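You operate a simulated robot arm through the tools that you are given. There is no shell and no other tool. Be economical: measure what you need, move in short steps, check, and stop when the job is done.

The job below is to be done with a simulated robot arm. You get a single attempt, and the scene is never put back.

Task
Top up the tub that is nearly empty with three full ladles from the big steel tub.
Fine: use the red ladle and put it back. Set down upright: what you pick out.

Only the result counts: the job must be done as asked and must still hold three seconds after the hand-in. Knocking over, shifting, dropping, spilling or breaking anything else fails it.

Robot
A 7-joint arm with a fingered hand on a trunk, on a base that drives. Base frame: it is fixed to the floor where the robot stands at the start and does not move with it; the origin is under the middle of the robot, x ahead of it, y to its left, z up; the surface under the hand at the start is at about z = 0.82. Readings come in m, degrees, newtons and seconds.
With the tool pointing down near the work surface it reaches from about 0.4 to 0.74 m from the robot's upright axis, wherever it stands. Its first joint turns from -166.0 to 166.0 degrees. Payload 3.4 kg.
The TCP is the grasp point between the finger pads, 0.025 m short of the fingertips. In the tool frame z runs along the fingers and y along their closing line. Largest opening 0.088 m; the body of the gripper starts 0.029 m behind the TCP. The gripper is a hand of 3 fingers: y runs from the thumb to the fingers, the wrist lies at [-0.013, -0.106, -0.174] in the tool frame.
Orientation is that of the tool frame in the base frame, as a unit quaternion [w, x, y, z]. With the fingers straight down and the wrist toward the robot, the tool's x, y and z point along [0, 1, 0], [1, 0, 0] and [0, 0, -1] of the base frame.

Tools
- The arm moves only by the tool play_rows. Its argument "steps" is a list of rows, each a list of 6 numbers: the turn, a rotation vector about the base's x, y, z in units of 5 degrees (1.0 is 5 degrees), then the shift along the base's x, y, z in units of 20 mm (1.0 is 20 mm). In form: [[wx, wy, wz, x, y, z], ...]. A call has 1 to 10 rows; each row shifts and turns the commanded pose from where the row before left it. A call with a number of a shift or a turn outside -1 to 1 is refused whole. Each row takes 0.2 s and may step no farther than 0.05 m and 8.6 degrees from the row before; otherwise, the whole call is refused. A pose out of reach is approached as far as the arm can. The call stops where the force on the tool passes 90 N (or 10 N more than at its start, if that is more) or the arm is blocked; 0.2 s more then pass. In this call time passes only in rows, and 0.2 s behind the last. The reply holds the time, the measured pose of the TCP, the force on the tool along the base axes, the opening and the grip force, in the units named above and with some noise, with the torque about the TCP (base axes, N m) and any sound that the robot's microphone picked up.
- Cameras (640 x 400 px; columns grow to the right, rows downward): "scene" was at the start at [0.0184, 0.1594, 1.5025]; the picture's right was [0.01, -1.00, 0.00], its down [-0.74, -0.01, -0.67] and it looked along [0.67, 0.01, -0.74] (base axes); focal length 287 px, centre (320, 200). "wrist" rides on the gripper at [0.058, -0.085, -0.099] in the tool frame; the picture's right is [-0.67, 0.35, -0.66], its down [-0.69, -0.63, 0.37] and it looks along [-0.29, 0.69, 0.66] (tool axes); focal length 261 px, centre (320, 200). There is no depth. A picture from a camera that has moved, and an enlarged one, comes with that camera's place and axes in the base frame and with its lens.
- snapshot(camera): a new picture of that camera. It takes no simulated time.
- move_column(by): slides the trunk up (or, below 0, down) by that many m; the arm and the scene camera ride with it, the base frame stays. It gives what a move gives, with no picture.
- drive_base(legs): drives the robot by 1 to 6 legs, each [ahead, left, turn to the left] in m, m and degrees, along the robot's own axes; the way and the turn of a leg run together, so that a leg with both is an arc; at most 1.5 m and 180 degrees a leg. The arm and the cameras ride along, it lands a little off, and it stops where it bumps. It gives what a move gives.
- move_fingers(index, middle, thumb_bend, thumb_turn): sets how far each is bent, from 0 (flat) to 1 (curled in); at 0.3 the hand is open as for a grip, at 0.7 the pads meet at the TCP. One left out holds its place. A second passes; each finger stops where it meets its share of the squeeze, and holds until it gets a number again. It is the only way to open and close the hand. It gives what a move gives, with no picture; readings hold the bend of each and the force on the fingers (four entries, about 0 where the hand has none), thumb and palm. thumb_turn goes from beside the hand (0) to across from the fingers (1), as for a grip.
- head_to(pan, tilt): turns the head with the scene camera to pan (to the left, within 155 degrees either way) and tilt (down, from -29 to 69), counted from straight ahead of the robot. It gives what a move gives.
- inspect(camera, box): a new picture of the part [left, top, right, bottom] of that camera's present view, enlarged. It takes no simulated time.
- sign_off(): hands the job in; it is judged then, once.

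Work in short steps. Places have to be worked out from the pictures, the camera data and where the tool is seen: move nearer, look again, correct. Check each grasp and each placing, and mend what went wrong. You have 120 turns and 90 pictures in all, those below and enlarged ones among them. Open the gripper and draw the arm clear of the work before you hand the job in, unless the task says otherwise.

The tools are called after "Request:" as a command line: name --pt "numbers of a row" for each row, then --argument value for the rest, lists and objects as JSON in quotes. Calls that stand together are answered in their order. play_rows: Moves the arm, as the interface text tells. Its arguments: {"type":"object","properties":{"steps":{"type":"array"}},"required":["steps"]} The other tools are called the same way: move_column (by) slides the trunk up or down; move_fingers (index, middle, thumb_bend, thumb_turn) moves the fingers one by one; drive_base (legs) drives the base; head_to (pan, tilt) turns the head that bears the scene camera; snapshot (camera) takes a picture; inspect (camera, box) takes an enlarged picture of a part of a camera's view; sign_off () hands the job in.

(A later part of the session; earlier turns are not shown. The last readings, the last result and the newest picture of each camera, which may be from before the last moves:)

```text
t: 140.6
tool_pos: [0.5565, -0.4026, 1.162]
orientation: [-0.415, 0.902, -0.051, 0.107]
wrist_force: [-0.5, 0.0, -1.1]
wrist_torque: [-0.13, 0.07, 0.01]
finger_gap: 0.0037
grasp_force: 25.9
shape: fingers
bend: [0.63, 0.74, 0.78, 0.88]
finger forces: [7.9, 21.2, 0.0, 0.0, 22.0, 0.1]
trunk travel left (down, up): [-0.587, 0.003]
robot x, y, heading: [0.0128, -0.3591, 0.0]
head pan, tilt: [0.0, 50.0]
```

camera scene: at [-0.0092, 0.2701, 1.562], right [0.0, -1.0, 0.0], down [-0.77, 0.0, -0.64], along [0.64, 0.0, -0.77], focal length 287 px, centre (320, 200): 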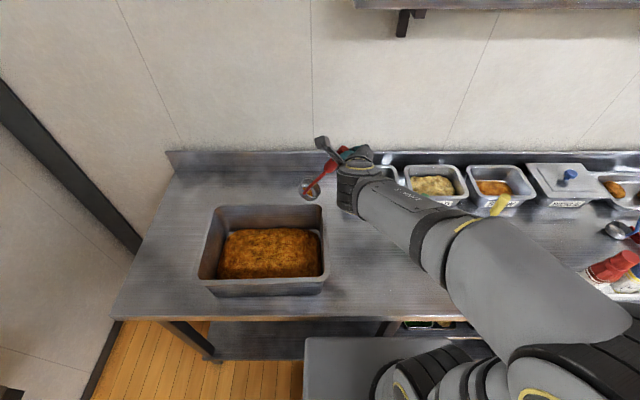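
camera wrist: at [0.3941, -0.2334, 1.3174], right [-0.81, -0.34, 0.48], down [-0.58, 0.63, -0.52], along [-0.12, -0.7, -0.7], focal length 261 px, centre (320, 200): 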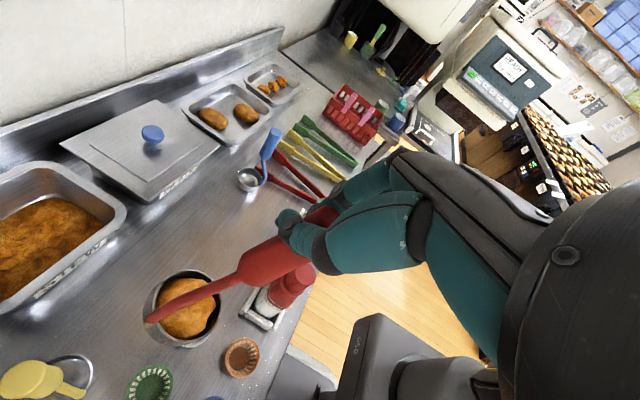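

It is tracking exactly. I continue the tilt to about 100°.

Request:
play_rows --pt "1 0 0 0 -0.235 -0.555" --pt "1 0 0 0 -0.235 -0.555" --pt "1 0 0 0 -0.135 -0.59" --pt "1 0 0 0 -0.135 -0.59" --pt "1 0 0 0 -0.03 -0.6" --pt "1 0 0 0 -0.03 -0.6" --pt "1 0 0 0 0.075 -0.6" --pt "1 0 0 0 0.075 -0.6" --pt "1 0 0 0 0.175 -0.575" --pt "1 0 0 0 0.175 -0.575"

Request:
play_rows --pt "1 0 0 0 0.275 -0.525" --pt "1 0 0 0 0.275 -0.525" --pt "1 0 0 0 0.35 -0.45" --pt "1 0 0 0 0.35 -0.45" --pt "0 0 0 0 0 0" --pt "0 0 0 0 0 0"

Request:
snapshot --camera "scene"

```text
t: 142.8
tool_pos: [0.5548, -0.4083, 1.0484]
orientation: [0.757, -0.641, 0.093, -0.077]
wrist_force: [0.8, 0.6, -2.3]
wrist_torque: [-0.11, 0.03, 0.0]
finger_gap: 0.0039
grasp_force: 26.9
shape: fingers
bend: [0.62, 0.74, 0.79, 0.88]
finger forces: [8.6, 21.8, 0.0, 0.0, 22.5, 0.0]
trunk travel left (down, up): [-0.587, 0.003]
robot x, y, heading: [0.0152, -0.3593, -0.1]
head pan, tilt: [0.0, 50.0]
```

```text
t: 144.2
tool_pos: [0.5551, -0.3838, 1.0094]
orientation: [0.857, -0.501, 0.104, -0.059]
wrist_force: [-0.7, -0.8, -0.8]
wrist_torque: [-0.12, 0.09, -0.01]
finger_gap: 0.0038
grasp_force: 26.9
shape: fingers
bend: [0.62, 0.74, 0.8, 0.88]
finger forces: [8.7, 21.9, 0.1, 0.1, 22.7, 0.1]
trunk travel left (down, up): [-0.587, 0.003]
robot x, y, heading: [0.0182, -0.3679, -0.0]
head pan, tilt: [0.0, 50.0]
```

```text
4 pictures are left
camera scene: at [0.0316, -0.2038, 1.562], right [0.0, -1.0, 0.0], down [-0.77, 0.0, -0.64], along [0.64, 0.0, -0.77], focal length 287 px, centre (320, 200)
```

scene: 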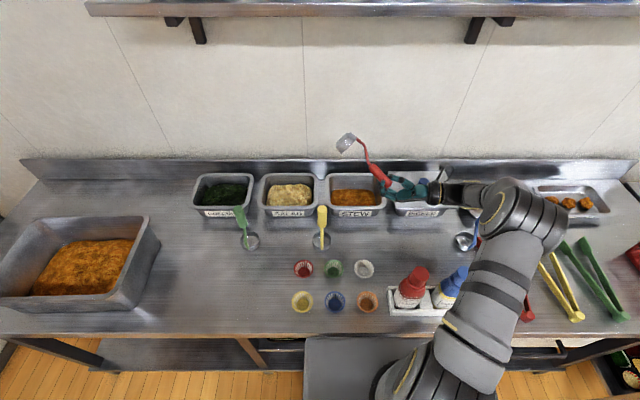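

The pour worked. The ladle is empty, the stew is in the tub, and nothing was spilled. I roll back upright along the same path.

Request:
play_rows --pt "-1 0 0 0 -0.35 0.45" --pt "-1 0 0 0 -0.35 0.45" --pt "-1 0 0 0 -0.275 0.525" --pt "-1 0 0 0 -0.275 0.525" --pt "-1 0 0 0 -0.175 0.575" --pt "-1 0 0 0 -0.175 0.575" --pt "-1 0 0 0 -0.075 0.6" --pt "-1 0 0 0 -0.075 0.6" --pt "-1 0 0 0 0.03 0.6" --pt "-1 0 0 0 0.03 0.6"

Request:
play_rows --pt "-1 0 0 0 0.135 0.59" --pt "-1 0 0 0 0.135 0.59" --pt "-1 0 0 0 0.235 0.555" --pt "-1 0 0 0 0.235 0.555" --pt "-1 0 0 0 0.325 0.505" --pt "-1 0 0 0 0.325 0.505" --pt "-1 0 0 0 0.41 0.44" --pt "-1 0 0 0 0.41 0.44" --pt "-1 0 0 0 0.48 0.365" --pt "-1 0 0 0 0.48 0.365"

Request:
play_rows --pt "-1 0 0 -0.8 0.5 0.2" --pt "-1 0 0 -0.8 0.5 0.1" --pt "-1 0 0 -0.8 0.5 0" --pt "-1 0 0 -0.8 0.5 0" --pt "0 0 0 -0.8 0 0" --pt "0 0 0 -0.8 0 0" --pt "0 0 0 -0.8 0 0"

```text
t: 146.4
tool_pos: [0.5545, -0.4179, 1.1188]
orientation: [-0.564, 0.817, -0.069, 0.098]
wrist_force: [0.3, 0.1, -1.2]
wrist_torque: [-0.11, 0.04, -0.01]
finger_gap: 0.004
grasp_force: 26.8
shape: fingers
bend: [0.62, 0.74, 0.8, 0.88]
finger forces: [8.8, 22.3, 0.0, 0.0, 22.6, 0.1]
trunk travel left (down, up): [-0.587, 0.003]
robot x, y, heading: [0.0135, -0.364, 0.0]
head pan, tilt: [0.0, 50.0]
```

```text
t: 148.6
tool_pos: [0.5568, -0.3539, 1.2171]
orientation: [-0.166, 0.979, -0.022, 0.118]
wrist_force: [-0.4, 0.4, -1.0]
wrist_torque: [-0.04, 0.09, 0.01]
finger_gap: 0.0039
grasp_force: 25.6
shape: fingers
bend: [0.62, 0.74, 0.8, 0.88]
finger forces: [7.1, 22.4, 0.1, 0.0, 22.2, 0.0]
trunk travel left (down, up): [-0.587, 0.003]
robot x, y, heading: [0.0156, -0.3624, 0.0]
head pan, tilt: [0.0, 50.0]
```

```text
t: 150.2
tool_pos: [0.4435, -0.3147, 1.2235]
orientation: [0.007, 0.993, -0.001, 0.121]
wrist_force: [-0.8, -0.1, -1.6]
wrist_torque: [-0.02, 0.07, -0.03]
finger_gap: 0.0036
grasp_force: 25.8
shape: fingers
bend: [0.63, 0.74, 0.8, 0.88]
finger forces: [6.7, 22.6, 0.0, 0.0, 22.3, 0.0]
trunk travel left (down, up): [-0.587, 0.003]
robot x, y, heading: [0.0148, -0.3652, -0.2]
head pan, tilt: [0.0, 50.0]
```

Upright again. I drive back to the big tub, along the same route.

Request:
drive_base --legs '[[-0.075, 0, 0], [0, 0.33, 0], [0, 0.335, 0]]'

```text
t: 154.8
tool_pos: [0.3686, 0.3575, 1.2228]
orientation: [0.007, 0.993, -0.002, 0.119]
wrist_force: [0.1, 0.4, -0.7]
wrist_torque: [-0.03, 0.05, 0.01]
finger_gap: 0.0036
grasp_force: 26.3
shape: fingers
bend: [0.63, 0.74, 0.8, 0.88]
finger forces: [6.7, 22.9, 0.0, 0.0, 22.4, 0.0]
trunk travel left (down, up): [-0.587, 0.003]
robot x, y, heading: [-0.061, 0.31, -0.1]
head pan, tilt: [0.0, 50.0]
```

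I tilt 50° while descending over the stew, stopping slightly above it.

Request:
play_rows --pt "1 0 0 0 0 -0.6" --pt "1 0 0 0 0 -0.6" --pt "1 0 0 0 0 -0.6" --pt "1 0 0 0 0 -0.6" --pt "1 0 0 0 0 -0.6" --pt "1 0 0 0 0 -0.6" --pt "1 0 0 0 0 -0.6" --pt "1 0 0 0 0 -0.6" --pt "1 0 0 0 0 -0.6" --pt "1 0 0 0 0 -0.6"

Request:
play_rows --pt "0 0 0 0 0 -1" --pt "0 0 0 0 0 -1" --pt "0 0 0 0 0 -1" --pt "0 0 0 0 0 -1" --pt "0 0 0 0 0 -1" --pt "0 0 0 0 0 -1" --pt "0 0 0 0 0 -1"

Request:
play_rows --pt "0 0 0 0 0 -0.4" --pt "0 0 0 0 0 -0.3"

```text
t: 157.0
tool_pos: [0.3691, 0.3583, 1.1014]
orientation: [-0.415, 0.902, -0.053, 0.108]
wrist_force: [-0.3, -0.7, -0.8]
wrist_torque: [-0.12, 0.04, 0.04]
finger_gap: 0.0036
grasp_force: 26.2
shape: fingers
bend: [0.62, 0.74, 0.8, 0.88]
finger forces: [8.1, 22.4, 0.0, 0.0, 21.9, 0.0]
trunk travel left (down, up): [-0.587, 0.003]
robot x, y, heading: [-0.0632, 0.3093, -0.0]
head pan, tilt: [0.0, 50.0]
```

```text
t: 158.6
tool_pos: [0.369, 0.3569, 0.9622]
orientation: [-0.415, 0.902, -0.052, 0.107]
wrist_force: [0.3, -0.5, -1.1]
wrist_torque: [-0.12, 0.06, 0.04]
finger_gap: 0.0038
grasp_force: 26.8
shape: fingers
bend: [0.62, 0.74, 0.81, 0.88]
finger forces: [7.5, 22.7, 0.0, 0.0, 22.0, 0.1]
trunk travel left (down, up): [-0.587, 0.003]
robot x, y, heading: [-0.061, 0.3106, -0.2]
head pan, tilt: [0.0, 50.0]
```

```text
t: 159.2
tool_pos: [0.3686, 0.357, 0.9478]
orientation: [-0.415, 0.902, -0.052, 0.107]
wrist_force: [-0.2, 0.2, -1.8]
wrist_torque: [-0.11, 0.04, 0.02]
finger_gap: 0.0038
grasp_force: 26.6
shape: fingers
bend: [0.62, 0.74, 0.81, 0.88]
finger forces: [7.6, 22.7, 0.0, 0.0, 21.9, 0.1]
trunk travel left (down, up): [-0.587, 0.003]
robot x, y, heading: [-0.0656, 0.3114, 0.1]
head pan, tilt: [0.0, 50.0]
```

There is no support reaction yet. In the first scoop the torque dropped when the cup touched down. I go a little deeper.

Request:
play_rows --pt "0 0 0 0 0 -0.3" --pt "0 0 0 0 0 0"

Request:
play_rows --pt "0 0 0 0 0 -0.25" --pt "0 0 0 0 0 0"

```text
t: 159.8
tool_pos: [0.3683, 0.3571, 0.9419]
orientation: [-0.415, 0.902, -0.052, 0.107]
wrist_force: [0.2, -0.7, -0.2]
wrist_torque: [-0.13, 0.1, 0.0]
finger_gap: 0.0038
grasp_force: 26.4
shape: fingers
bend: [0.62, 0.74, 0.81, 0.88]
finger forces: [7.6, 22.6, 0.1, 0.1, 21.9, 0.1]
trunk travel left (down, up): [-0.587, 0.003]
robot x, y, heading: [-0.0614, 0.3077, -0.2]
head pan, tilt: [0.0, 50.0]
```

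```text
t: 160.4
tool_pos: [0.3688, 0.3566, 0.9375]
orientation: [-0.415, 0.902, -0.052, 0.108]
wrist_force: [-0.1, -0.1, -0.7]
wrist_torque: [-0.12, 0.07, -0.06]
finger_gap: 0.0038
grasp_force: 26.6
shape: fingers
bend: [0.62, 0.74, 0.81, 0.88]
finger forces: [7.4, 22.5, 0.1, 0.0, 21.9, 0.1]
trunk travel left (down, up): [-0.587, 0.003]
robot x, y, heading: [-0.0609, 0.3114, 0.3]
head pan, tilt: [0.0, 50.0]
```

Now the sweep to the right while levelling, keeping the cup's lowest point at z≈0.84. Then I lift.

Request:
play_rows --pt "0 0 0 0 -0.6 0" --pt "-1 0 0 0 -0.2 0.45" --pt "-1 0 0 0 0 0.45" --pt "-1 0 0 0 0 0.45" --pt "-1 0 0 0 0 0.4" --pt "-1 0 0 0 0 0.35" --pt "-1 0 0 0 0 0.3" --pt "-1 0 0 0 0 0.2" --pt "-1 0 0 0 0 0.15" --pt "-1 0 0 0 0 0.1"

Request:
play_rows --pt "-1 0 0 0 0 0.05" --pt "0 0 0 0 0 0.4" --pt "0 0 0 0 0 0.6" --pt "0 0 0 0 0 1" --pt "0 0 0 0 0 1" --pt "0 0 0 0 0 1" --pt "0 0 0 0 0 1" --pt "0 0 0 0 0 1" --pt "0 0 0 0 0 1"

Request:
snapshot --camera "wrist"

```text
t: 162.6
tool_pos: [0.3677, 0.3408, 0.9945]
orientation: [-0.037, 0.992, -0.007, 0.12]
wrist_force: [0.2, -0.8, -1.7]
wrist_torque: [-0.08, 0.09, 0.01]
finger_gap: 0.0034
grasp_force: 24.8
shape: fingers
bend: [0.63, 0.74, 0.81, 0.88]
finger forces: [6.4, 21.8, 0.0, 0.0, 20.9, 0.1]
trunk travel left (down, up): [-0.587, 0.003]
robot x, y, heading: [-0.0622, 0.3106, 0.1]
head pan, tilt: [0.0, 50.0]
```

```text
t: 164.6
tool_pos: [0.3675, 0.3391, 1.1359]
orientation: [0.005, 0.993, -0.001, 0.119]
wrist_force: [0.9, -0.4, -0.5]
wrist_torque: [-0.05, 0.07, 0.01]
finger_gap: 0.0035
grasp_force: 24.9
shape: fingers
bend: [0.64, 0.74, 0.82, 0.88]
finger forces: [6.1, 22.2, 0.1, 0.1, 21.1, 0.0]
trunk travel left (down, up): [-0.587, 0.003]
robot x, y, heading: [-0.0593, 0.3061, 0.0]
head pan, tilt: [0.0, 50.0]
```

```text
3 pictures are left
camera wrist: at [0.4, 0.4249, 1.2455], right [-0.81, -0.34, 0.48], down [-0.58, 0.63, -0.53], along [-0.12, -0.7, -0.7], focal length 261 px, centre (320, 200)
```

wrist: 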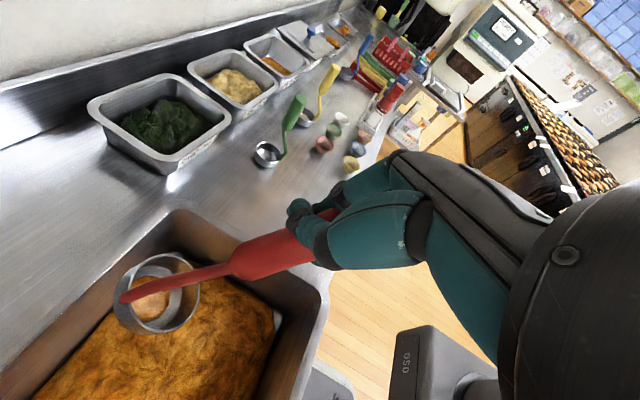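

This one is only partly full, and the ladle sagged about 10° forward. I correct the lean, shift to fresh stew nearer the front, and scoop again deeper with a longer sweep.

Request:
drive_base --legs '[[-0.035, 0.015, 0]]'

Request:
play_rows --pt "0 1 0 0 0 0" --pt "0 1 0 0 0 0" --pt "1 0 0 0 0 0" --pt "1 0 0 0 0 0" --pt "1 0 0 0 0 0" --pt "1 0 0 0 0 0" --pt "1 0 0 0 0 0" --pt "1 0 0 0 0 -0.5" --pt "1 0 0 0 0 -0.5" --pt "1 0 0 0 0 -0.5"

Request:
play_rows --pt "1 0 0 0 0 -1" --pt "1 0 0 0 0 -1" --pt "0 0 0 0 0 -1" --pt "0 0 0 0 0 -1" --pt "0 0 0 0 0 -1" --pt "0 0 0 0 0 -1" --pt "0 0 0 0 0 -1" --pt "0 0 0 0 0 -0.8"

Request:
play_rows --pt "0 0 0 0 0 -0.3" --pt "0 0 0 0 0 -0.25" --pt "0 0 0 0 0 0"

```text
t: 165.5
tool_pos: [0.3323, 0.355, 1.1359]
orientation: [0.007, 0.993, -0.001, 0.12]
wrist_force: [0.0, 0.0, -1.2]
wrist_torque: [-0.05, 0.05, 0.04]
finger_gap: 0.0033
grasp_force: 24.2
shape: fingers
bend: [0.64, 0.74, 0.82, 0.88]
finger forces: [6.2, 22.6, 0.0, 0.1, 21.3, 0.1]
trunk travel left (down, up): [-0.587, 0.003]
robot x, y, heading: [-0.0947, 0.3254, 0.0]
head pan, tilt: [0.0, 50.0]
```

```text
t: 167.7
tool_pos: [0.3327, 0.3549, 1.1044]
orientation: [-0.337, 0.941, -0.012, 0.031]
wrist_force: [0.0, -0.1, -1.2]
wrist_torque: [-0.12, 0.07, 0.03]
finger_gap: 0.0037
grasp_force: 25.0
shape: fingers
bend: [0.63, 0.74, 0.82, 0.88]
finger forces: [7.3, 21.9, 0.0, 0.0, 21.0, 0.0]
trunk travel left (down, up): [-0.587, 0.003]
robot x, y, heading: [-0.0976, 0.3257, -0.1]
head pan, tilt: [0.0, 50.0]
```

```text
t: 169.5
tool_pos: [0.3332, 0.355, 0.9494]
orientation: [-0.417, 0.908, -0.015, 0.029]
wrist_force: [0.8, 0.5, -1.6]
wrist_torque: [-0.14, 0.07, -0.03]
finger_gap: 0.0036
grasp_force: 25.3
shape: fingers
bend: [0.63, 0.74, 0.82, 0.88]
finger forces: [7.1, 21.9, 0.0, 0.1, 20.9, 0.0]
trunk travel left (down, up): [-0.587, 0.003]
robot x, y, heading: [-0.0973, 0.3233, -0.1]
head pan, tilt: [0.0, 50.0]
```

```text
t: 170.3
tool_pos: [0.3335, 0.3542, 0.9387]
orientation: [-0.417, 0.908, -0.015, 0.029]
wrist_force: [0.4, -0.4, -0.7]
wrist_torque: [-0.11, 0.06, 0.02]
finger_gap: 0.0036
grasp_force: 25.0
shape: fingers
bend: [0.63, 0.74, 0.82, 0.88]
finger forces: [7.3, 22.1, 0.0, 0.0, 20.9, 0.0]
trunk travel left (down, up): [-0.587, 0.003]
robot x, y, heading: [-0.0988, 0.3238, -0.3]
head pan, tilt: [0.0, 50.0]
```

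Still no reaction, so I lower in small steps until I feel the stew or the floor.

Request:
play_rows --pt "0 0 0 0 0 -0.3" --pt "0 0 0 0 0 0"

Request:
play_rows --pt "0 0 0 0 0 -0.25" --pt "0 0 0 0 0 0"

Request:
play_rows --pt "0 0 0 0 0 -0.2" --pt "0 0 0 0 0 0"

```text
t: 170.9
tool_pos: [0.3318, 0.3541, 0.9318]
orientation: [-0.417, 0.908, -0.015, 0.029]
wrist_force: [0.1, -1.0, -1.1]
wrist_torque: [-0.11, 0.04, 0.05]
finger_gap: 0.0036
grasp_force: 25.6
shape: fingers
bend: [0.63, 0.74, 0.82, 0.88]
finger forces: [7.4, 22.0, 0.0, 0.0, 20.8, 0.0]
trunk travel left (down, up): [-0.587, 0.003]
robot x, y, heading: [-0.0952, 0.3257, -0.3]
head pan, tilt: [0.0, 50.0]
```

```text
t: 171.5
tool_pos: [0.3328, 0.3541, 0.9281]
orientation: [-0.417, 0.908, -0.015, 0.029]
wrist_force: [0.1, 0.3, -0.8]
wrist_torque: [-0.11, 0.05, 0.04]
finger_gap: 0.0036
grasp_force: 24.6
shape: fingers
bend: [0.63, 0.74, 0.82, 0.88]
finger forces: [6.9, 22.0, 0.0, 0.0, 20.8, 0.0]
trunk travel left (down, up): [-0.587, 0.003]
robot x, y, heading: [-0.0948, 0.3249, -0.2]
head pan, tilt: [0.0, 50.0]
```

```text
t: 172.1
tool_pos: [0.3326, 0.3542, 0.9246]
orientation: [-0.417, 0.908, -0.015, 0.03]
wrist_force: [0.2, -0.2, 0.1]
wrist_torque: [-0.05, 0.03, 0.0]
finger_gap: 0.0035
grasp_force: 24.6
shape: fingers
bend: [0.63, 0.74, 0.83, 0.88]
finger forces: [6.2, 21.9, 0.1, 0.0, 20.9, 0.0]
trunk travel left (down, up): [-0.587, 0.003]
robot x, y, heading: [-0.1015, 0.3226, -0.3]
head pan, tilt: [0.0, 50.0]
```

The cup touched the floor at TCP z≈0.925, so the geometry matches. I raise 2 mm, sweep right, level along the floor and lift.

Request:
play_rows --pt "0 0 0 0 -0.5 0.15" --pt "0 0 0 0 -0.5 0" --pt "-1 0 0 0 -0.3 0.5" --pt "-1 0 0 0 -0.2 0.5" --pt "-1 0 0 0 0 0.45" --pt "-1 0 0 0 0 0.4" --pt "-1 0 0 0 0 0.35" --pt "-1 0 0 0 0 0.3" --pt "-1 0 0 0 0 0.25" --pt "-1 0 0 0 0 0.15"

Request:
play_rows --pt "-1 0 0 0 0 0.1" --pt "-1 0 0 0 0 0.1" --pt "0 0 0 0 0 0.4" --pt "0 0 0 0 0 0.6" --pt "0 0 0 0 0 1" --pt "0 0 0 0 0 1" --pt "0 0 0 0 0 1" --pt "0 0 0 0 0 1" --pt "0 0 0 0 0 1" --pt "0 0 0 0 0 1"

Request:
snapshot --camera "wrist"

```text
t: 174.3
tool_pos: [0.3331, 0.3241, 0.9852]
orientation: [-0.081, 0.996, -0.004, 0.033]
wrist_force: [-0.1, 0.4, -1.2]
wrist_torque: [-0.04, 0.04, 0.0]
finger_gap: 0.0037
grasp_force: 23.9
shape: fingers
bend: [0.64, 0.74, 0.83, 0.88]
finger forces: [5.9, 21.6, 0.1, 0.0, 20.8, 0.0]
trunk travel left (down, up): [-0.587, 0.003]
robot x, y, heading: [-0.0975, 0.3245, 0.1]
head pan, tilt: [0.0, 50.0]
```

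```text
t: 176.5
tool_pos: [0.3303, 0.3251, 1.1278]
orientation: [0.007, 0.999, -0.001, 0.032]
wrist_force: [-0.4, 0.6, -1.3]
wrist_torque: [-0.03, 0.02, -0.01]
finger_gap: 0.0038
grasp_force: 23.9
shape: fingers
bend: [0.64, 0.74, 0.83, 0.89]
finger forces: [5.8, 21.7, 0.1, 0.0, 21.2, 0.1]
trunk travel left (down, up): [-0.587, 0.003]
robot x, y, heading: [-0.0963, 0.323, 0.0]
head pan, tilt: [0.0, 50.0]
```

```text
2 pictures are left
camera wrist: at [0.3817, 0.4101, 1.2307], right [-0.71, -0.34, 0.61], down [-0.66, 0.63, -0.42], along [-0.24, -0.7, -0.67], focal length 261 px, centre (320, 200)
```

wrist: 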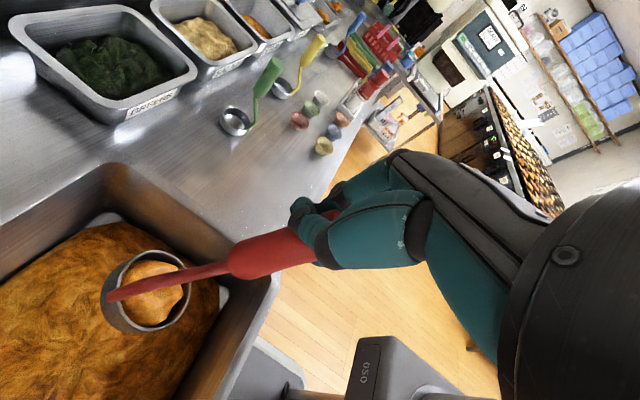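

This is better, perhaps 85% full, with the cup leaning slightly back and right. I level it and make one more pass at a shallower tilt through fresh stew on the left to top it up.

Request:
play_rows --pt "0 1 0 0 0.8 0" --pt "0 1 0 0 0.8 0" --pt "1 0 0 0 0.8 0" --pt "1 0 0 0 0.8 0" --pt "1 0 0 0 0 -0.5" --pt "1 0 0 0 0 -0.8" --pt "1 0 0 0 0 -1" --pt "1 0 0 0 0 -1" --pt "0 0 0 0 0 -1" --pt "0 0 0 0 0 -1"

Request:
play_rows --pt "0 0 0 0 0 -1" --pt "0 0 0 0 0 -0.8" --pt "0 0 0 0 0 -0.5" --pt "0 0 0 0 0 0"

```text
t: 178.7
tool_pos: [0.3335, 0.3864, 1.0222]
orientation: [-0.252, 0.966, 0.014, -0.053]
wrist_force: [-1.0, 0.2, -1.5]
wrist_torque: [-0.11, 0.03, 0.03]
finger_gap: 0.0038
grasp_force: 24.0
shape: fingers
bend: [0.64, 0.74, 0.83, 0.89]
finger forces: [6.2, 21.5, 0.1, 0.1, 20.9, 0.0]
trunk travel left (down, up): [-0.587, 0.003]
robot x, y, heading: [-0.0975, 0.3222, -0.1]
head pan, tilt: [0.0, 50.0]
```

```text
t: 179.7
tool_pos: [0.3329, 0.3879, 0.9764]
orientation: [-0.253, 0.966, 0.014, -0.053]
wrist_force: [-0.2, 0.2, -1.6]
wrist_torque: [-0.07, 0.03, 0.0]
finger_gap: 0.0035
grasp_force: 23.9
shape: fingers
bend: [0.64, 0.74, 0.83, 0.89]
finger forces: [6.7, 21.4, 0.0, 0.1, 20.9, 0.1]
trunk travel left (down, up): [-0.587, 0.003]
robot x, y, heading: [-0.0899, 0.325, -0.3]
head pan, tilt: [0.0, 50.0]
```

I lower the last centimetre, carefully.

Request:
play_rows --pt "0 0 0 0 0 -0.3" --pt "0 0 0 0 0 -0.15" --pt "0 0 0 0 0 0"

Request:
play_rows --pt "0 0 0 0 -0.8 0" --pt "0 0 0 0 -0.8 0" --pt "0 0 0 0 -0.8 0" --pt "-1 0 0 0 -0.4 0.35" --pt "-1 0 0 0 -0.2 0.3" --pt "-1 0 0 0 0 0.25" --pt "-1 0 0 0 0 0.2" --pt "-1 0 0 0 0 0.15" --pt "-1 0 0 0 0 0.1"

Request:
play_rows --pt "0 0 0 0 0 0.3" --pt "0 0 0 0 0 0.5" --pt "0 0 0 0 0 0.8" --pt "0 0 0 0 0 1" --pt "0 0 0 0 0 1" --pt "0 0 0 0 0 1" --pt "0 0 0 0 0 1" --pt "0 0 0 0 0 1" --pt "0 0 0 0 0 1" --pt "0 0 0 0 0 1"

```text
t: 180.5
tool_pos: [0.3319, 0.3883, 0.9677]
orientation: [-0.253, 0.966, 0.014, -0.053]
wrist_force: [-0.5, 0.0, -1.5]
wrist_torque: [-0.12, 0.02, -0.01]
finger_gap: 0.0037
grasp_force: 24.7
shape: fingers
bend: [0.64, 0.74, 0.83, 0.89]
finger forces: [6.6, 21.4, 0.1, 0.0, 21.0, 0.0]
trunk travel left (down, up): [-0.587, 0.003]
robot x, y, heading: [-0.1002, 0.3211, 0.2]
head pan, tilt: [0.0, 50.0]
```

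```text
t: 182.5
tool_pos: [0.3326, 0.3287, 0.9947]
orientation: [0.006, 0.998, 0.0, -0.055]
wrist_force: [-0.2, 0.7, -1.7]
wrist_torque: [-0.05, 0.02, 0.0]
finger_gap: 0.0038
grasp_force: 23.2
shape: fingers
bend: [0.64, 0.74, 0.83, 0.89]
finger forces: [5.3, 21.1, 0.0, 0.0, 20.9, 0.0]
trunk travel left (down, up): [-0.587, 0.003]
robot x, y, heading: [-0.095, 0.3209, -0.2]
head pan, tilt: [0.0, 50.0]
```

```text
t: 184.7
tool_pos: [0.3343, 0.328, 1.1658]
orientation: [0.006, 0.998, -0.001, -0.056]
wrist_force: [-0.3, -0.7, -1.2]
wrist_torque: [-0.02, 0.04, 0.02]
finger_gap: 0.0035
grasp_force: 23.9
shape: fingers
bend: [0.64, 0.74, 0.83, 0.89]
finger forces: [5.2, 21.3, 0.1, 0.0, 21.1, 0.0]
trunk travel left (down, up): [-0.587, 0.003]
robot x, y, heading: [-0.0947, 0.325, -0.1]
head pan, tilt: [0.0, 50.0]
```

I raise it and drive to the stew tub as before.

Request:
play_rows --pt "0 0 0 0 0 0.7" --pt "0 0 0 0 0 0.7" --pt "0 0 0 0 0.5 0.7" --pt "0 0 0 0 0.5 0.7" --pt "0 0 0 0 0.5 0.5" --pt "0 0 0 0 0.5 0.3"

Request:
drive_base --legs '[[0, -0.23, 0], [0, -0.23, 0], [0, -0.225, 0], [0.12, 0, 0]]'

```text
t: 186.1
tool_pos: [0.3333, 0.3704, 1.2392]
orientation: [0.006, 0.998, 0.0, -0.055]
wrist_force: [-0.6, 0.6, -0.9]
wrist_torque: [-0.04, 0.06, 0.0]
finger_gap: 0.004
grasp_force: 24.1
shape: fingers
bend: [0.65, 0.74, 0.83, 0.89]
finger forces: [5.4, 21.2, 0.1, 0.0, 21.2, 0.0]
trunk travel left (down, up): [-0.587, 0.003]
robot x, y, heading: [-0.0981, 0.3238, -0.3]
head pan, tilt: [0.0, 50.0]
```

```text
t: 191.3
tool_pos: [0.4449, -0.3139, 1.2384]
orientation: [0.007, 0.998, 0.0, -0.055]
wrist_force: [-0.3, 0.2, -0.5]
wrist_torque: [-0.05, 0.05, 0.05]
finger_gap: 0.0036
grasp_force: 23.2
shape: fingers
bend: [0.65, 0.74, 0.84, 0.89]
finger forces: [5.1, 20.9, 0.0, 0.0, 21.3, 0.0]
trunk travel left (down, up): [-0.587, 0.003]
robot x, y, heading: [0.0142, -0.3588, -0.1]
head pan, tilt: [0.0, 50.0]
```

I extend over the tub.

Request:
play_rows --pt "0 0 0 0.75 0 0" --pt "0 0 0 0.75 0 0" --pt "0 0 0 0.75 0 0" --pt "0 0 0 0.75 0 0" --pt "0 0 0 0.75 0 0" --pt "0 0 0 0.75 0 0" --pt "0 0 0 0.75 0 0" --pt "0 0 0 0.75 0 0"

```text
t: 193.1
tool_pos: [0.5338, -0.3139, 1.2315]
orientation: [0.006, 0.999, 0.003, -0.054]
wrist_force: [-0.9, -0.3, -1.6]
wrist_torque: [-0.03, 0.03, 0.02]
finger_gap: 0.0038
grasp_force: 23.3
shape: fingers
bend: [0.65, 0.74, 0.84, 0.89]
finger forces: [4.8, 21.0, 0.0, 0.0, 21.3, 0.1]
out of reach, approached as far as the arm can: row 6, 7, 8
trunk travel left (down, up): [-0.587, 0.003]
robot x, y, heading: [0.0152, -0.3599, -0.2]
head pan, tilt: [0.0, 50.0]
```

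The reach limit puts the cup at only x≈0.56. Restoring the earlier wrist pitch (-10°) gives the reach back, with the cup over the tub's centre.

Request:
play_rows --pt "0 -0.7 0 0.2 0 0.1" --pt "0 -0.7 0 0.2 0 0.1" --pt "0 -0.6 0 0.2 0 0" --pt "0 0 0 0.2 0 0" --pt "0 0 0 0.2 0 0"

```text
t: 194.3
tool_pos: [0.553, -0.3153, 1.2365]
orientation: [0.005, 0.999, 0.0, 0.032]
wrist_force: [-0.2, 0.0, -0.9]
wrist_torque: [-0.05, 0.05, -0.04]
finger_gap: 0.0039
grasp_force: 22.9
shape: fingers
bend: [0.65, 0.74, 0.84, 0.89]
finger forces: [5.0, 21.1, 0.0, 0.0, 21.3, 0.0]
trunk travel left (down, up): [-0.587, 0.003]
robot x, y, heading: [0.0165, -0.3558, 0.0]
head pan, tilt: [0.0, 50.0]
```

The cup is now over (0.60, -0.28). I pour with the proven sequence.

Request:
play_rows --pt "1 0 0 0 -0.575 -0.175" --pt "1 0 0 0 -0.575 -0.175" --pt "1 0 0 0 -0.535 -0.275" --pt "1 0 0 0 -0.535 -0.275" --pt "1 0 0 0 -0.48 -0.365" --pt "1 0 0 0 -0.48 -0.365" --pt "1 0 0 0 -0.41 -0.44" --pt "1 0 0 0 -0.41 -0.44" --pt "1 0 0 0 -0.325 -0.505" --pt "1 0 0 0 -0.325 -0.505"

Request:
play_rows --pt "1 0 0 0 -0.235 -0.555" --pt "1 0 0 0 -0.235 -0.555" --pt "1 0 0 0 -0.135 -0.59" --pt "1 0 0 0 -0.135 -0.59" --pt "1 0 0 0 -0.03 -0.6" --pt "1 0 0 0 -0.03 -0.6" --pt "1 0 0 0 0.075 -0.6" --pt "1 0 0 0 0.075 -0.6" --pt "1 0 0 0 0.175 -0.575" --pt "1 0 0 0 0.175 -0.575"

Request:
play_rows --pt "1 0 0 0 0.275 -0.525" --pt "1 0 0 0 0.275 -0.525" --pt "1 0 0 0 0.35 -0.45" --pt "1 0 0 0 0.35 -0.45" --pt "0 0 0 0 0 0" --pt "0 0 0 0 0 0" --pt "0 0 0 0 0 0"

Request:
play_rows --pt "-1 0 0 0 -0.35 0.45" --pt "-1 0 0 0 -0.35 0.45" --pt "-1 0 0 0 -0.275 0.525" --pt "-1 0 0 0 -0.275 0.525" --pt "-1 0 0 0 -0.175 0.575" --pt "-1 0 0 0 -0.175 0.575" --pt "-1 0 0 0 -0.075 0.6" --pt "-1 0 0 0 -0.075 0.6" --pt "-1 0 0 0 0.03 0.6" --pt "-1 0 0 0 0.03 0.6"

Request:
play_rows --pt "-1 0 0 0 0.135 0.59" --pt "-1 0 0 0 0.135 0.59" --pt "-1 0 0 0 0.235 0.555" --pt "-1 0 0 0 0.235 0.555" --pt "-1 0 0 0 0.325 0.505" --pt "-1 0 0 0 0.325 0.505" --pt "-1 0 0 0 0.41 0.44" --pt "-1 0 0 0 0.41 0.44" --pt "-1 0 0 0 0.48 0.365" --pt "-1 0 0 0 0.48 0.365"

Request:
play_rows --pt "-1 0 0 -0.8 0.5 0.2" --pt "-1 0 0 -0.8 0.5 0.1" --pt "-1 0 0 -0.8 0.5 0" --pt "-1 0 0 -0.8 0.5 0" --pt "0 0 0 -0.8 0 0" --pt "0 0 0 -0.8 0 0" --pt "0 0 0 -0.8 0 0"

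```text
t: 196.5
tool_pos: [0.5528, -0.4074, 1.1684]
orientation: [-0.417, 0.908, -0.013, 0.03]
wrist_force: [-0.7, -0.1, -0.6]
wrist_torque: [-0.11, 0.05, 0.0]
finger_gap: 0.0041
grasp_force: 24.3
shape: fingers
bend: [0.64, 0.74, 0.83, 0.89]
finger forces: [6.7, 20.7, 0.0, 0.0, 20.9, 0.1]
trunk travel left (down, up): [-0.587, 0.003]
robot x, y, heading: [0.014, -0.3613, 0.0]
head pan, tilt: [0.0, 50.0]
```

```text
t: 198.7
tool_pos: [0.5524, -0.4133, 1.051]
orientation: [0.763, -0.646, 0.026, -0.023]
wrist_force: [-0.1, -0.5, -1.0]
wrist_torque: [-0.12, 0.09, -0.05]
finger_gap: 0.0042
grasp_force: 23.9
shape: fingers
bend: [0.63, 0.74, 0.84, 0.89]
finger forces: [7.1, 20.0, 0.0, 0.1, 20.6, 0.0]
trunk travel left (down, up): [-0.587, 0.003]
robot x, y, heading: [0.0153, -0.3588, 0.0]
head pan, tilt: [0.0, 50.0]
```

```text
t: 200.3
tool_pos: [0.5544, -0.3885, 1.011]
orientation: [0.862, -0.505, 0.028, -0.016]
wrist_force: [-0.1, -0.6, -0.9]
wrist_torque: [-0.12, 0.07, -0.02]
finger_gap: 0.0039
grasp_force: 23.8
shape: fingers
bend: [0.63, 0.74, 0.84, 0.89]
finger forces: [6.6, 20.1, 0.0, 0.0, 20.8, 0.0]
trunk travel left (down, up): [-0.587, 0.003]
robot x, y, heading: [0.0157, -0.3568, -0.2]
head pan, tilt: [0.0, 50.0]
```

```text
t: 202.5
tool_pos: [0.5522, -0.4228, 1.1219]
orientation: [-0.568, 0.822, -0.018, 0.027]
wrist_force: [0.2, 0.7, -0.7]
wrist_torque: [-0.16, 0.06, -0.01]
finger_gap: 0.0037
grasp_force: 24.1
shape: fingers
bend: [0.63, 0.74, 0.84, 0.89]
finger forces: [7.1, 19.5, 0.1, 0.0, 20.6, 0.2]
trunk travel left (down, up): [-0.587, 0.003]
robot x, y, heading: [0.0136, -0.3575, -0.1]
head pan, tilt: [0.0, 50.0]
```

```text
t: 204.7
tool_pos: [0.5525, -0.3573, 1.2208]
orientation: [-0.166, 0.986, -0.006, 0.032]
wrist_force: [0.2, 0.1, -0.8]
wrist_torque: [-0.06, 0.07, -0.01]
finger_gap: 0.0036
grasp_force: 23.2
shape: fingers
bend: [0.64, 0.74, 0.84, 0.89]
finger forces: [5.9, 19.5, 0.0, 0.0, 20.3, 0.0]
trunk travel left (down, up): [-0.587, 0.003]
robot x, y, heading: [0.0152, -0.3621, -0.2]
head pan, tilt: [0.0, 50.0]
```

```text
t: 206.3
tool_pos: [0.4397, -0.3193, 1.2249]
orientation: [0.007, 0.999, 0.001, 0.032]
wrist_force: [0.7, 1.3, -1.5]
wrist_torque: [-0.06, 0.08, -0.03]
finger_gap: 0.0036
grasp_force: 22.7
shape: fingers
bend: [0.64, 0.74, 0.84, 0.89]
finger forces: [5.3, 19.9, 0.1, 0.0, 20.8, 0.0]
trunk travel left (down, up): [-0.587, 0.003]
robot x, y, heading: [0.0139, -0.359, 0.2]
head pan, tilt: [0.0, 50.0]
```

The second ladle is delivered. I drive back for the third.

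Request:
drive_base --legs '[[-0.09, 0, 0], [0, 0.34, 0], [0, 0.34, 0]]'

Request:
play_rows --pt "1 0 0 0 0 -0.6" --pt "1 0 0 0 0 -0.6" --pt "1 0 0 0 0 -0.6" --pt "1 0 0 0 0 -0.6" --pt "1 0 0 0 0 -0.6" --pt "1 0 0 0 0 -0.6" --pt "1 0 0 0 0 -0.6" --pt "1 0 0 0 0 -0.6" --pt "1 0 0 0 0 -0.6" --pt "1 0 0 0 0 -0.6"

```text
t: 211.1
tool_pos: [0.3482, 0.3602, 1.2243]
orientation: [0.006, 0.999, -0.001, 0.032]
wrist_force: [0.4, 0.4, -0.9]
wrist_torque: [-0.05, 0.07, 0.02]
finger_gap: 0.0038
grasp_force: 22.4
shape: fingers
bend: [0.65, 0.74, 0.84, 0.89]
finger forces: [4.9, 19.9, 0.0, 0.0, 20.7, 0.0]
trunk travel left (down, up): [-0.587, 0.003]
robot x, y, heading: [-0.0765, 0.3193, -0.2]
head pan, tilt: [0.0, 50.0]
```

```text
t: 213.2
tool_pos: [0.3487, 0.3592, 1.1055]
orientation: [-0.418, 0.908, -0.015, 0.031]
wrist_force: [0.7, -0.1, -1.4]
wrist_torque: [-0.12, 0.06, 0.0]
finger_gap: 0.0038
grasp_force: 23.3
shape: fingers
bend: [0.64, 0.74, 0.84, 0.89]
finger forces: [6.9, 19.9, 0.0, 0.0, 20.7, 0.1]
trunk travel left (down, up): [-0.587, 0.003]
robot x, y, heading: [-0.0766, 0.3234, -0.1]
head pan, tilt: [0.0, 50.0]
```

I lower it into the stew to just above the known floor level (TCP z≈0.93).

Request:
play_rows --pt "0 0 0 0 0.1 -1" --pt "0 0 0 0 0.1 -1" --pt "0 0 0 0 0 -1" --pt "0 0 0 0 0 -1" --pt "0 0 0 0 0 -1" --pt "0 0 0 0 0 -1" --pt "0 0 0 0 0 -1" --pt "0 0 0 0 0 -0.8" --pt "0 0 0 0 0 -0.5" --pt "0 0 0 0 0 -0.3"

Request:
play_rows --pt "0 0 0 0 0 -0.2" --pt "0 0 0 0 0 0"

```text
t: 215.4
tool_pos: [0.3464, 0.3647, 0.9329]
orientation: [-0.417, 0.908, -0.014, 0.029]
wrist_force: [-0.1, -1.3, -1.0]
wrist_torque: [-0.07, 0.06, -0.02]
finger_gap: 0.0038
grasp_force: 23.8
shape: fingers
bend: [0.64, 0.74, 0.84, 0.89]
finger forces: [6.9, 20.0, 0.0, 0.0, 20.7, 0.0]
trunk travel left (down, up): [-0.587, 0.003]
robot x, y, heading: [-0.0768, 0.3193, -0.0]
head pan, tilt: [0.0, 50.0]
```

```text
t: 216.1
tool_pos: [0.3476, 0.3635, 0.9296]
orientation: [-0.416, 0.909, -0.014, 0.029]
wrist_force: [0.7, 0.2, -0.8]
wrist_torque: [-0.13, 0.07, -0.02]
finger_gap: 0.0036
grasp_force: 23.3
shape: fingers
bend: [0.64, 0.74, 0.84, 0.89]
finger forces: [7.1, 19.9, 0.0, 0.0, 20.7, 0.0]
trunk travel left (down, up): [-0.587, 0.003]
robot x, y, heading: [-0.0761, 0.3205, 0.0]
head pan, tilt: [0.0, 50.0]
```

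Now the sweep and levelling. Then I lift slightly, pitch +10°, and make the second, shallower pass as I did for the second ladle.

Request:
play_rows --pt "0 0 0 0 -0.6 0" --pt "0 0 0 0 -0.6 0" --pt "-1 0 0 0 -0.3 0.5" --pt "-1 0 0 0 -0.3 0.5" --pt "-1 0 0 0 0 0.45" --pt "-1 0 0 0 0 0.4" --pt "-1 0 0 0 0 0.35" --pt "-1 0 0 0 0 0.3" --pt "-1 0 0 0 0 0.25" --pt "-1 0 0 0 0 0.15"

Request:
play_rows --pt "-1 0 0 0 0 0.1" --pt "-1 0 0 0 0 0.1" --pt "0 0 0 0 0 0.5" --pt "0 0 0 0 0 1" --pt "0 0 0 0 0 1" --pt "0 1 0 0 0.8 0.8" --pt "0 1 0 0 0.8 0" --pt "1 0 0 0 0.8 0" --pt "1 0 0 0 0.6 0" --pt "1 0 0 0 0 -0.3"

Request:
play_rows --pt "1 0 0 0 0 -0.5" --pt "1 0 0 0 0 -0.6" --pt "1 0 0 0 0 -0.8"

```text
t: 218.2
tool_pos: [0.348, 0.3269, 0.988]
orientation: [-0.08, 0.996, -0.003, 0.033]
wrist_force: [-0.6, -0.3, -1.0]
wrist_torque: [-0.03, 0.04, -0.01]
finger_gap: 0.0036
grasp_force: 23.0
shape: fingers
bend: [0.64, 0.74, 0.83, 0.89]
finger forces: [5.4, 19.8, 0.0, 0.0, 20.6, 0.0]
trunk travel left (down, up): [-0.587, 0.003]
robot x, y, heading: [-0.0756, 0.3195, 0.0]
head pan, tilt: [0.0, 50.0]
```

```text
t: 220.4
tool_pos: [0.3474, 0.3874, 1.0513]
orientation: [-0.125, 0.991, 0.006, -0.055]
wrist_force: [0.0, 0.5, -1.9]
wrist_torque: [-0.08, 0.05, 0.01]
finger_gap: 0.0035
grasp_force: 23.3
shape: fingers
bend: [0.65, 0.74, 0.84, 0.89]
finger forces: [6.2, 19.8, 0.2, 0.0, 21.0, 0.0]
trunk travel left (down, up): [-0.587, 0.003]
robot x, y, heading: [-0.0763, 0.3188, -0.1]
head pan, tilt: [0.0, 50.0]
```

```text
t: 221.2
tool_pos: [0.3482, 0.3877, 1.0133]
orientation: [-0.253, 0.966, 0.013, -0.052]
wrist_force: [0.6, -0.8, -1.1]
wrist_torque: [-0.09, 0.03, 0.0]
finger_gap: 0.0034
grasp_force: 23.3
shape: fingers
bend: [0.64, 0.74, 0.84, 0.89]
finger forces: [6.5, 19.7, 0.1, 0.1, 20.7, 0.0]
trunk travel left (down, up): [-0.587, 0.003]
robot x, y, heading: [-0.0798, 0.3189, -0.1]
head pan, tilt: [0.0, 50.0]
```

I continue the second pass: down to TCP z≈0.967, sweep right, level and lift.

Request:
play_rows --pt "0 0 0 0 0 -1" --pt "0 0 0 0 0 -0.8" --pt "0 0 0 0 0 -0.5" --pt "0 0 0 0 -0.8 0" --pt "0 0 0 0 -0.8 0" --pt "0 0 0 0 -0.8 0" --pt "-1 0 0 0 -0.4 0.35" --pt "-1 0 0 0 -0.2 0.3" --pt "-1 0 0 0 0 0.25" --pt "-1 0 0 0 0 0.2"

Request:
play_rows --pt "-1 0 0 0 0 0.15" --pt "-1 0 0 0 0 0.1" --pt "0 0 0 0 0 0.3" --pt "0 0 0 0 0 0.6" --pt "0 0 0 0 0 1" --pt "0 0 0 0 0 1" --pt "0 0 0 0 0 1" --pt "0 0 0 0 0 1" --pt "0 0 0 0 0 1" --pt "0 0 0 0 0 1"

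Request:
play_rows --pt "0 0 0 0 0.7 1" --pt "0 0 0 0 0.7 1" --pt "0 0 0 0 0.6 1" --pt "0 0 0 0 0 1" --pt "0 0 0 0 0 0.5"

Request:
drive_base --legs '[[0, -0.23, 0], [0, -0.23, 0], [0, -0.22, 0], [0.095, 0, 0]]'

```text
t: 223.4
tool_pos: [0.3484, 0.3271, 0.9883]
orientation: [-0.079, 0.995, 0.005, -0.055]
wrist_force: [-0.1, 0.5, -1.6]
wrist_torque: [-0.06, 0.05, 0.0]
finger_gap: 0.0034
grasp_force: 22.8
shape: fingers
bend: [0.64, 0.74, 0.84, 0.89]
finger forces: [5.2, 19.5, 0.0, 0.0, 20.4, 0.0]
trunk travel left (down, up): [-0.587, 0.003]
robot x, y, heading: [-0.0773, 0.3177, -0.1]
head pan, tilt: [0.0, 50.0]
```

```text
t: 225.7
tool_pos: [0.3469, 0.3264, 1.1328]
orientation: [0.006, 0.998, 0.0, -0.055]
wrist_force: [-0.9, -0.3, -2.0]
wrist_torque: [-0.07, 0.02, 0.01]
finger_gap: 0.0034
grasp_force: 22.9
shape: fingers
bend: [0.65, 0.74, 0.84, 0.89]
finger forces: [4.8, 19.5, 0.1, 0.0, 20.7, 0.0]
trunk travel left (down, up): [-0.587, 0.003]
robot x, y, heading: [-0.078, 0.3198, -0.3]
head pan, tilt: [0.0, 50.0]
```

```text
t: 226.8
tool_pos: [0.348, 0.3677, 1.2225]
orientation: [0.006, 0.998, -0.001, -0.055]
wrist_force: [0.2, 0.5, -1.9]
wrist_torque: [-0.02, 0.0, 0.0]
finger_gap: 0.0034
grasp_force: 22.3
shape: fingers
bend: [0.65, 0.74, 0.84, 0.89]
finger forces: [4.9, 19.5, 0.0, 0.0, 20.6, 0.1]
trunk travel left (down, up): [-0.587, 0.003]
robot x, y, heading: [-0.0763, 0.3169, -0.0]
head pan, tilt: [0.0, 50.0]
```

```text
t: 232.1
tool_pos: [0.4385, -0.3136, 1.2223]
orientation: [0.007, 0.998, 0.001, -0.055]
wrist_force: [0.3, 1.0, -1.5]
wrist_torque: [-0.02, 0.07, 0.0]
finger_gap: 0.0035
grasp_force: 22.8
shape: fingers
bend: [0.65, 0.74, 0.84, 0.89]
finger forces: [5.1, 19.6, 0.0, 0.0, 20.5, 0.0]
trunk travel left (down, up): [-0.587, 0.003]
robot x, y, heading: [0.0142, -0.3629, 0.2]
head pan, tilt: [0.0, 50.0]
stopped in leg 4: the robot was blocked; the commanded pose is now the measured one
```

The base touched its limit at x≈0.014, which is far enough. I extend and restore the pitch over the tub.

Request:
play_rows --pt "0 0 0 0.7 0 0.1" --pt "0 0 0 0.7 0 0.1" --pt "0 0 0 0.7 0 0.1" --pt "0 -0.4 0 0.7 0 0.1" --pt "0 -0.4 0 0.7 0 0.1" --pt "0 -0.4 0 0.7 0 0.1" --pt "0 -0.4 0 0.7 0 0.1" --pt "0 -0.4 0 0.6 0 0" --pt "0 0 0 0.2 0 0"

Request:
play_rows --pt "0 0 0 0 0 0"

```text
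t: 234.1
tool_pos: [0.5538, -0.3133, 1.2354]
orientation: [0.005, 0.999, 0.0, 0.032]
wrist_force: [-0.9, 0.4, -1.3]
wrist_torque: [-0.05, 0.07, 0.0]
finger_gap: 0.0034
grasp_force: 22.9
shape: fingers
bend: [0.65, 0.74, 0.84, 0.89]
finger forces: [4.5, 19.7, 0.1, 0.0, 20.6, 0.1]
trunk travel left (down, up): [-0.587, 0.003]
robot x, y, heading: [0.0165, -0.3597, 0.1]
head pan, tilt: [0.0, 50.0]
```

```text
t: 234.5
tool_pos: [0.5533, -0.3129, 1.2344]
orientation: [0.007, 0.999, 0.001, 0.032]
wrist_force: [-0.3, 0.2, -1.5]
wrist_torque: [-0.06, 0.05, -0.03]
finger_gap: 0.0036
grasp_force: 22.5
shape: fingers
bend: [0.65, 0.74, 0.84, 0.89]
finger forces: [4.5, 19.6, 0.1, 0.0, 20.6, 0.0]
trunk travel left (down, up): [-0.587, 0.003]
robot x, y, heading: [0.0141, -0.3633, 0.1]
head pan, tilt: [0.0, 50.0]
```

This is the same pose as for the last pour, so I pour the third ladle and roll back.

Request:
play_rows --pt "1 0 0 0 -0.575 -0.175" --pt "1 0 0 0 -0.575 -0.175" --pt "1 0 0 0 -0.535 -0.275" --pt "1 0 0 0 -0.535 -0.275" --pt "1 0 0 0 -0.48 -0.365" --pt "1 0 0 0 -0.48 -0.365" --pt "1 0 0 0 -0.41 -0.44" --pt "1 0 0 0 -0.41 -0.44" --pt "1 0 0 0 -0.325 -0.505" --pt "1 0 0 0 -0.325 -0.505"

Request:
play_rows --pt "1 0 0 0 -0.235 -0.555" --pt "1 0 0 0 -0.235 -0.555" --pt "1 0 0 0 -0.135 -0.59" --pt "1 0 0 0 -0.135 -0.59" --pt "1 0 0 0 -0.03 -0.6" --pt "1 0 0 0 -0.03 -0.6" --pt "1 0 0 0 0.075 -0.6" --pt "1 0 0 0 0.075 -0.6" --pt "1 0 0 0 0.175 -0.575" --pt "1 0 0 0 0.175 -0.575"

Request:
play_rows --pt "1 0 0 0 0.275 -0.525" --pt "1 0 0 0 0.275 -0.525" --pt "1 0 0 0 0.35 -0.45" --pt "1 0 0 0 0.35 -0.45" --pt "0 0 0 0 0 0" --pt "0 0 0 0 0 0" --pt "0 0 0 0 0 0" --pt "0 0 0 0 0 0"

Request:
play_rows --pt "-1 0 0 0 -0.35 0.45" --pt "-1 0 0 0 -0.35 0.45" --pt "-1 0 0 0 -0.275 0.525" --pt "-1 0 0 0 -0.275 0.525" --pt "-1 0 0 0 -0.175 0.575" --pt "-1 0 0 0 -0.175 0.575" --pt "-1 0 0 0 -0.075 0.6" --pt "-1 0 0 0 -0.075 0.6" --pt "-1 0 0 0 0.03 0.6" --pt "-1 0 0 0 0.03 0.6"

Request:
play_rows --pt "-1 0 0 0 0.135 0.59" --pt "-1 0 0 0 0.135 0.59" --pt "-1 0 0 0 0.235 0.555" --pt "-1 0 0 0 0.235 0.555" --pt "-1 0 0 0 0.325 0.505" --pt "-1 0 0 0 0.325 0.505" --pt "-1 0 0 0 0.41 0.44" --pt "-1 0 0 0 0.41 0.44" --pt "-1 0 0 0 0.48 0.365" --pt "-1 0 0 0 0.48 0.365"

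Request:
play_rows --pt "-1 0 0 -0.8 0 0.2" --pt "-1 0 0 -0.8 0 0.1" --pt "-1 0 0 -0.8 0 0" --pt "-1 0 0 -0.8 0 0" --pt "0 0 0 -0.8 0 0" --pt "0 0 0 -0.8 0 0"

```text
t: 236.7
tool_pos: [0.5538, -0.4059, 1.1653]
orientation: [-0.416, 0.909, -0.013, 0.029]
wrist_force: [1.0, 0.0, -1.1]
wrist_torque: [-0.1, 0.09, 0.0]
finger_gap: 0.0033
grasp_force: 23.0
shape: fingers
bend: [0.64, 0.74, 0.84, 0.89]
finger forces: [6.4, 19.4, 0.0, 0.0, 20.1, 0.0]
trunk travel left (down, up): [-0.587, 0.003]
robot x, y, heading: [0.015, -0.3632, -0.1]
head pan, tilt: [0.0, 50.0]
```

```text
t: 238.9
tool_pos: [0.5551, -0.4108, 1.0492]
orientation: [0.762, -0.647, 0.024, -0.021]
wrist_force: [0.1, 0.2, -1.9]
wrist_torque: [-0.13, 0.09, 0.05]
finger_gap: 0.0035
grasp_force: 22.3
shape: fingers
bend: [0.64, 0.74, 0.84, 0.9]
finger forces: [7.0, 18.6, 0.0, 0.0, 19.7, 0.0]
trunk travel left (down, up): [-0.587, 0.003]
robot x, y, heading: [0.0164, -0.3595, 0.3]
head pan, tilt: [0.0, 50.0]
```

```text
t: 240.7
tool_pos: [0.5539, -0.3858, 1.0095]
orientation: [0.862, -0.505, 0.028, -0.017]
wrist_force: [0.3, -0.4, -1.2]
wrist_torque: [-0.11, 0.08, 0.0]
finger_gap: 0.0039
grasp_force: 23.1
shape: fingers
bend: [0.64, 0.74, 0.84, 0.9]
finger forces: [6.6, 18.8, 0.0, 0.0, 20.0, 0.0]
trunk travel left (down, up): [-0.587, 0.003]
robot x, y, heading: [0.0119, -0.3631, 0.2]
head pan, tilt: [0.0, 50.0]
```

```text
t: 242.9
tool_pos: [0.5518, -0.4206, 1.1203]
orientation: [-0.567, 0.823, -0.019, 0.027]
wrist_force: [0.4, -0.3, -1.6]
wrist_torque: [-0.11, 0.09, 0.0]
finger_gap: 0.0037
grasp_force: 23.2
shape: fingers
bend: [0.63, 0.74, 0.84, 0.9]
finger forces: [7.1, 18.8, 0.1, 0.0, 19.9, 0.0]
trunk travel left (down, up): [-0.587, 0.003]
robot x, y, heading: [0.0196, -0.3643, 0.1]
head pan, tilt: [0.0, 50.0]
```

```text
t: 245.1
tool_pos: [0.5536, -0.3567, 1.2173]
orientation: [-0.167, 0.985, -0.006, 0.032]
wrist_force: [-0.1, 1.6, -1.5]
wrist_torque: [-0.06, 0.05, -0.04]
finger_gap: 0.0033
grasp_force: 22.3
shape: fingers
bend: [0.64, 0.74, 0.84, 0.9]
finger forces: [5.6, 18.7, 0.0, 0.1, 19.5, 0.0]
trunk travel left (down, up): [-0.587, 0.003]
robot x, y, heading: [0.0158, -0.3644, 0.3]
head pan, tilt: [0.0, 50.0]
```

```text
t: 246.5
tool_pos: [0.4573, -0.3571, 1.2237]
orientation: [0.007, 0.999, 0.0, 0.033]
wrist_force: [0.4, 0.2, -1.6]
wrist_torque: [-0.04, 0.09, -0.01]
finger_gap: 0.0034
grasp_force: 22.5
shape: fingers
bend: [0.65, 0.74, 0.84, 0.9]
finger forces: [5.0, 19.1, 0.1, 0.1, 20.1, 0.0]
trunk travel left (down, up): [-0.587, 0.003]
robot x, y, heading: [0.0155, -0.3656, 0.1]
head pan, tilt: [0.0, 50.0]
```

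All three ladles are poured. Now I put the ladle back. From the last pictures it leans about 25° in x and 18° in y in the hand. I rotate it upright at height above its original spot, (0.482, -0.42), and check with a picture.

Request:
play_rows --pt "0 1 0 0.3 -0.5 0" --pt "0 1 0 0.3 -0.5 0" --pt "0 1 0 0.3 -0.5 0" --pt "0 1 0 0.3 -0.5 0" --pt "0 1 0 0.3 -0.5 -0.5" --pt "-1 0 0 0.2 -0.3 -0.5" --pt "-1 0 0 0 0 -0.5" --pt "-1 0 0 0 0 -0.5" --pt "-0.6 0 0 0 0 -0.5"

Request:
snapshot --camera "wrist"

```text
t: 248.5
tool_pos: [0.4919, -0.4128, 1.1736]
orientation: [0.161, 0.97, -0.028, -0.183]
wrist_force: [-0.4, 0.0, -1.8]
wrist_torque: [0.02, 0.03, 0.0]
finger_gap: 0.0037
grasp_force: 21.1
shape: fingers
bend: [0.66, 0.74, 0.84, 0.9]
finger forces: [4.2, 18.4, 0.0, 0.0, 19.9, 0.0]
trunk travel left (down, up): [-0.587, 0.003]
robot x, y, heading: [0.0116, -0.3617, 0.1]
head pan, tilt: [0.0, 50.0]
```

```text
1 pictures are left
camera wrist: at [0.5816, -0.3098, 1.2151], right [-0.38, -0.06, 0.92], down [-0.78, 0.56, -0.29], along [-0.5, -0.82, -0.26], focal length 261 px, centre (320, 200)
```

wrist: 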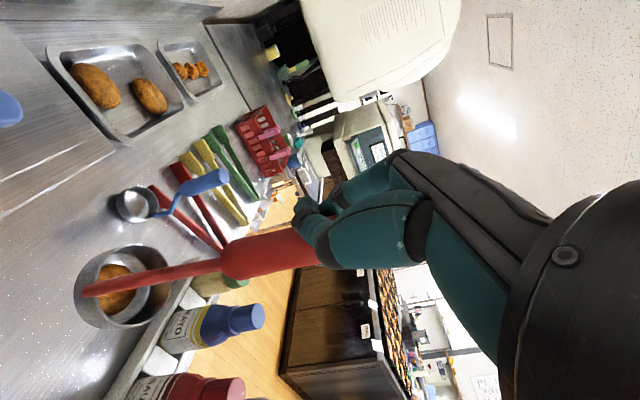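

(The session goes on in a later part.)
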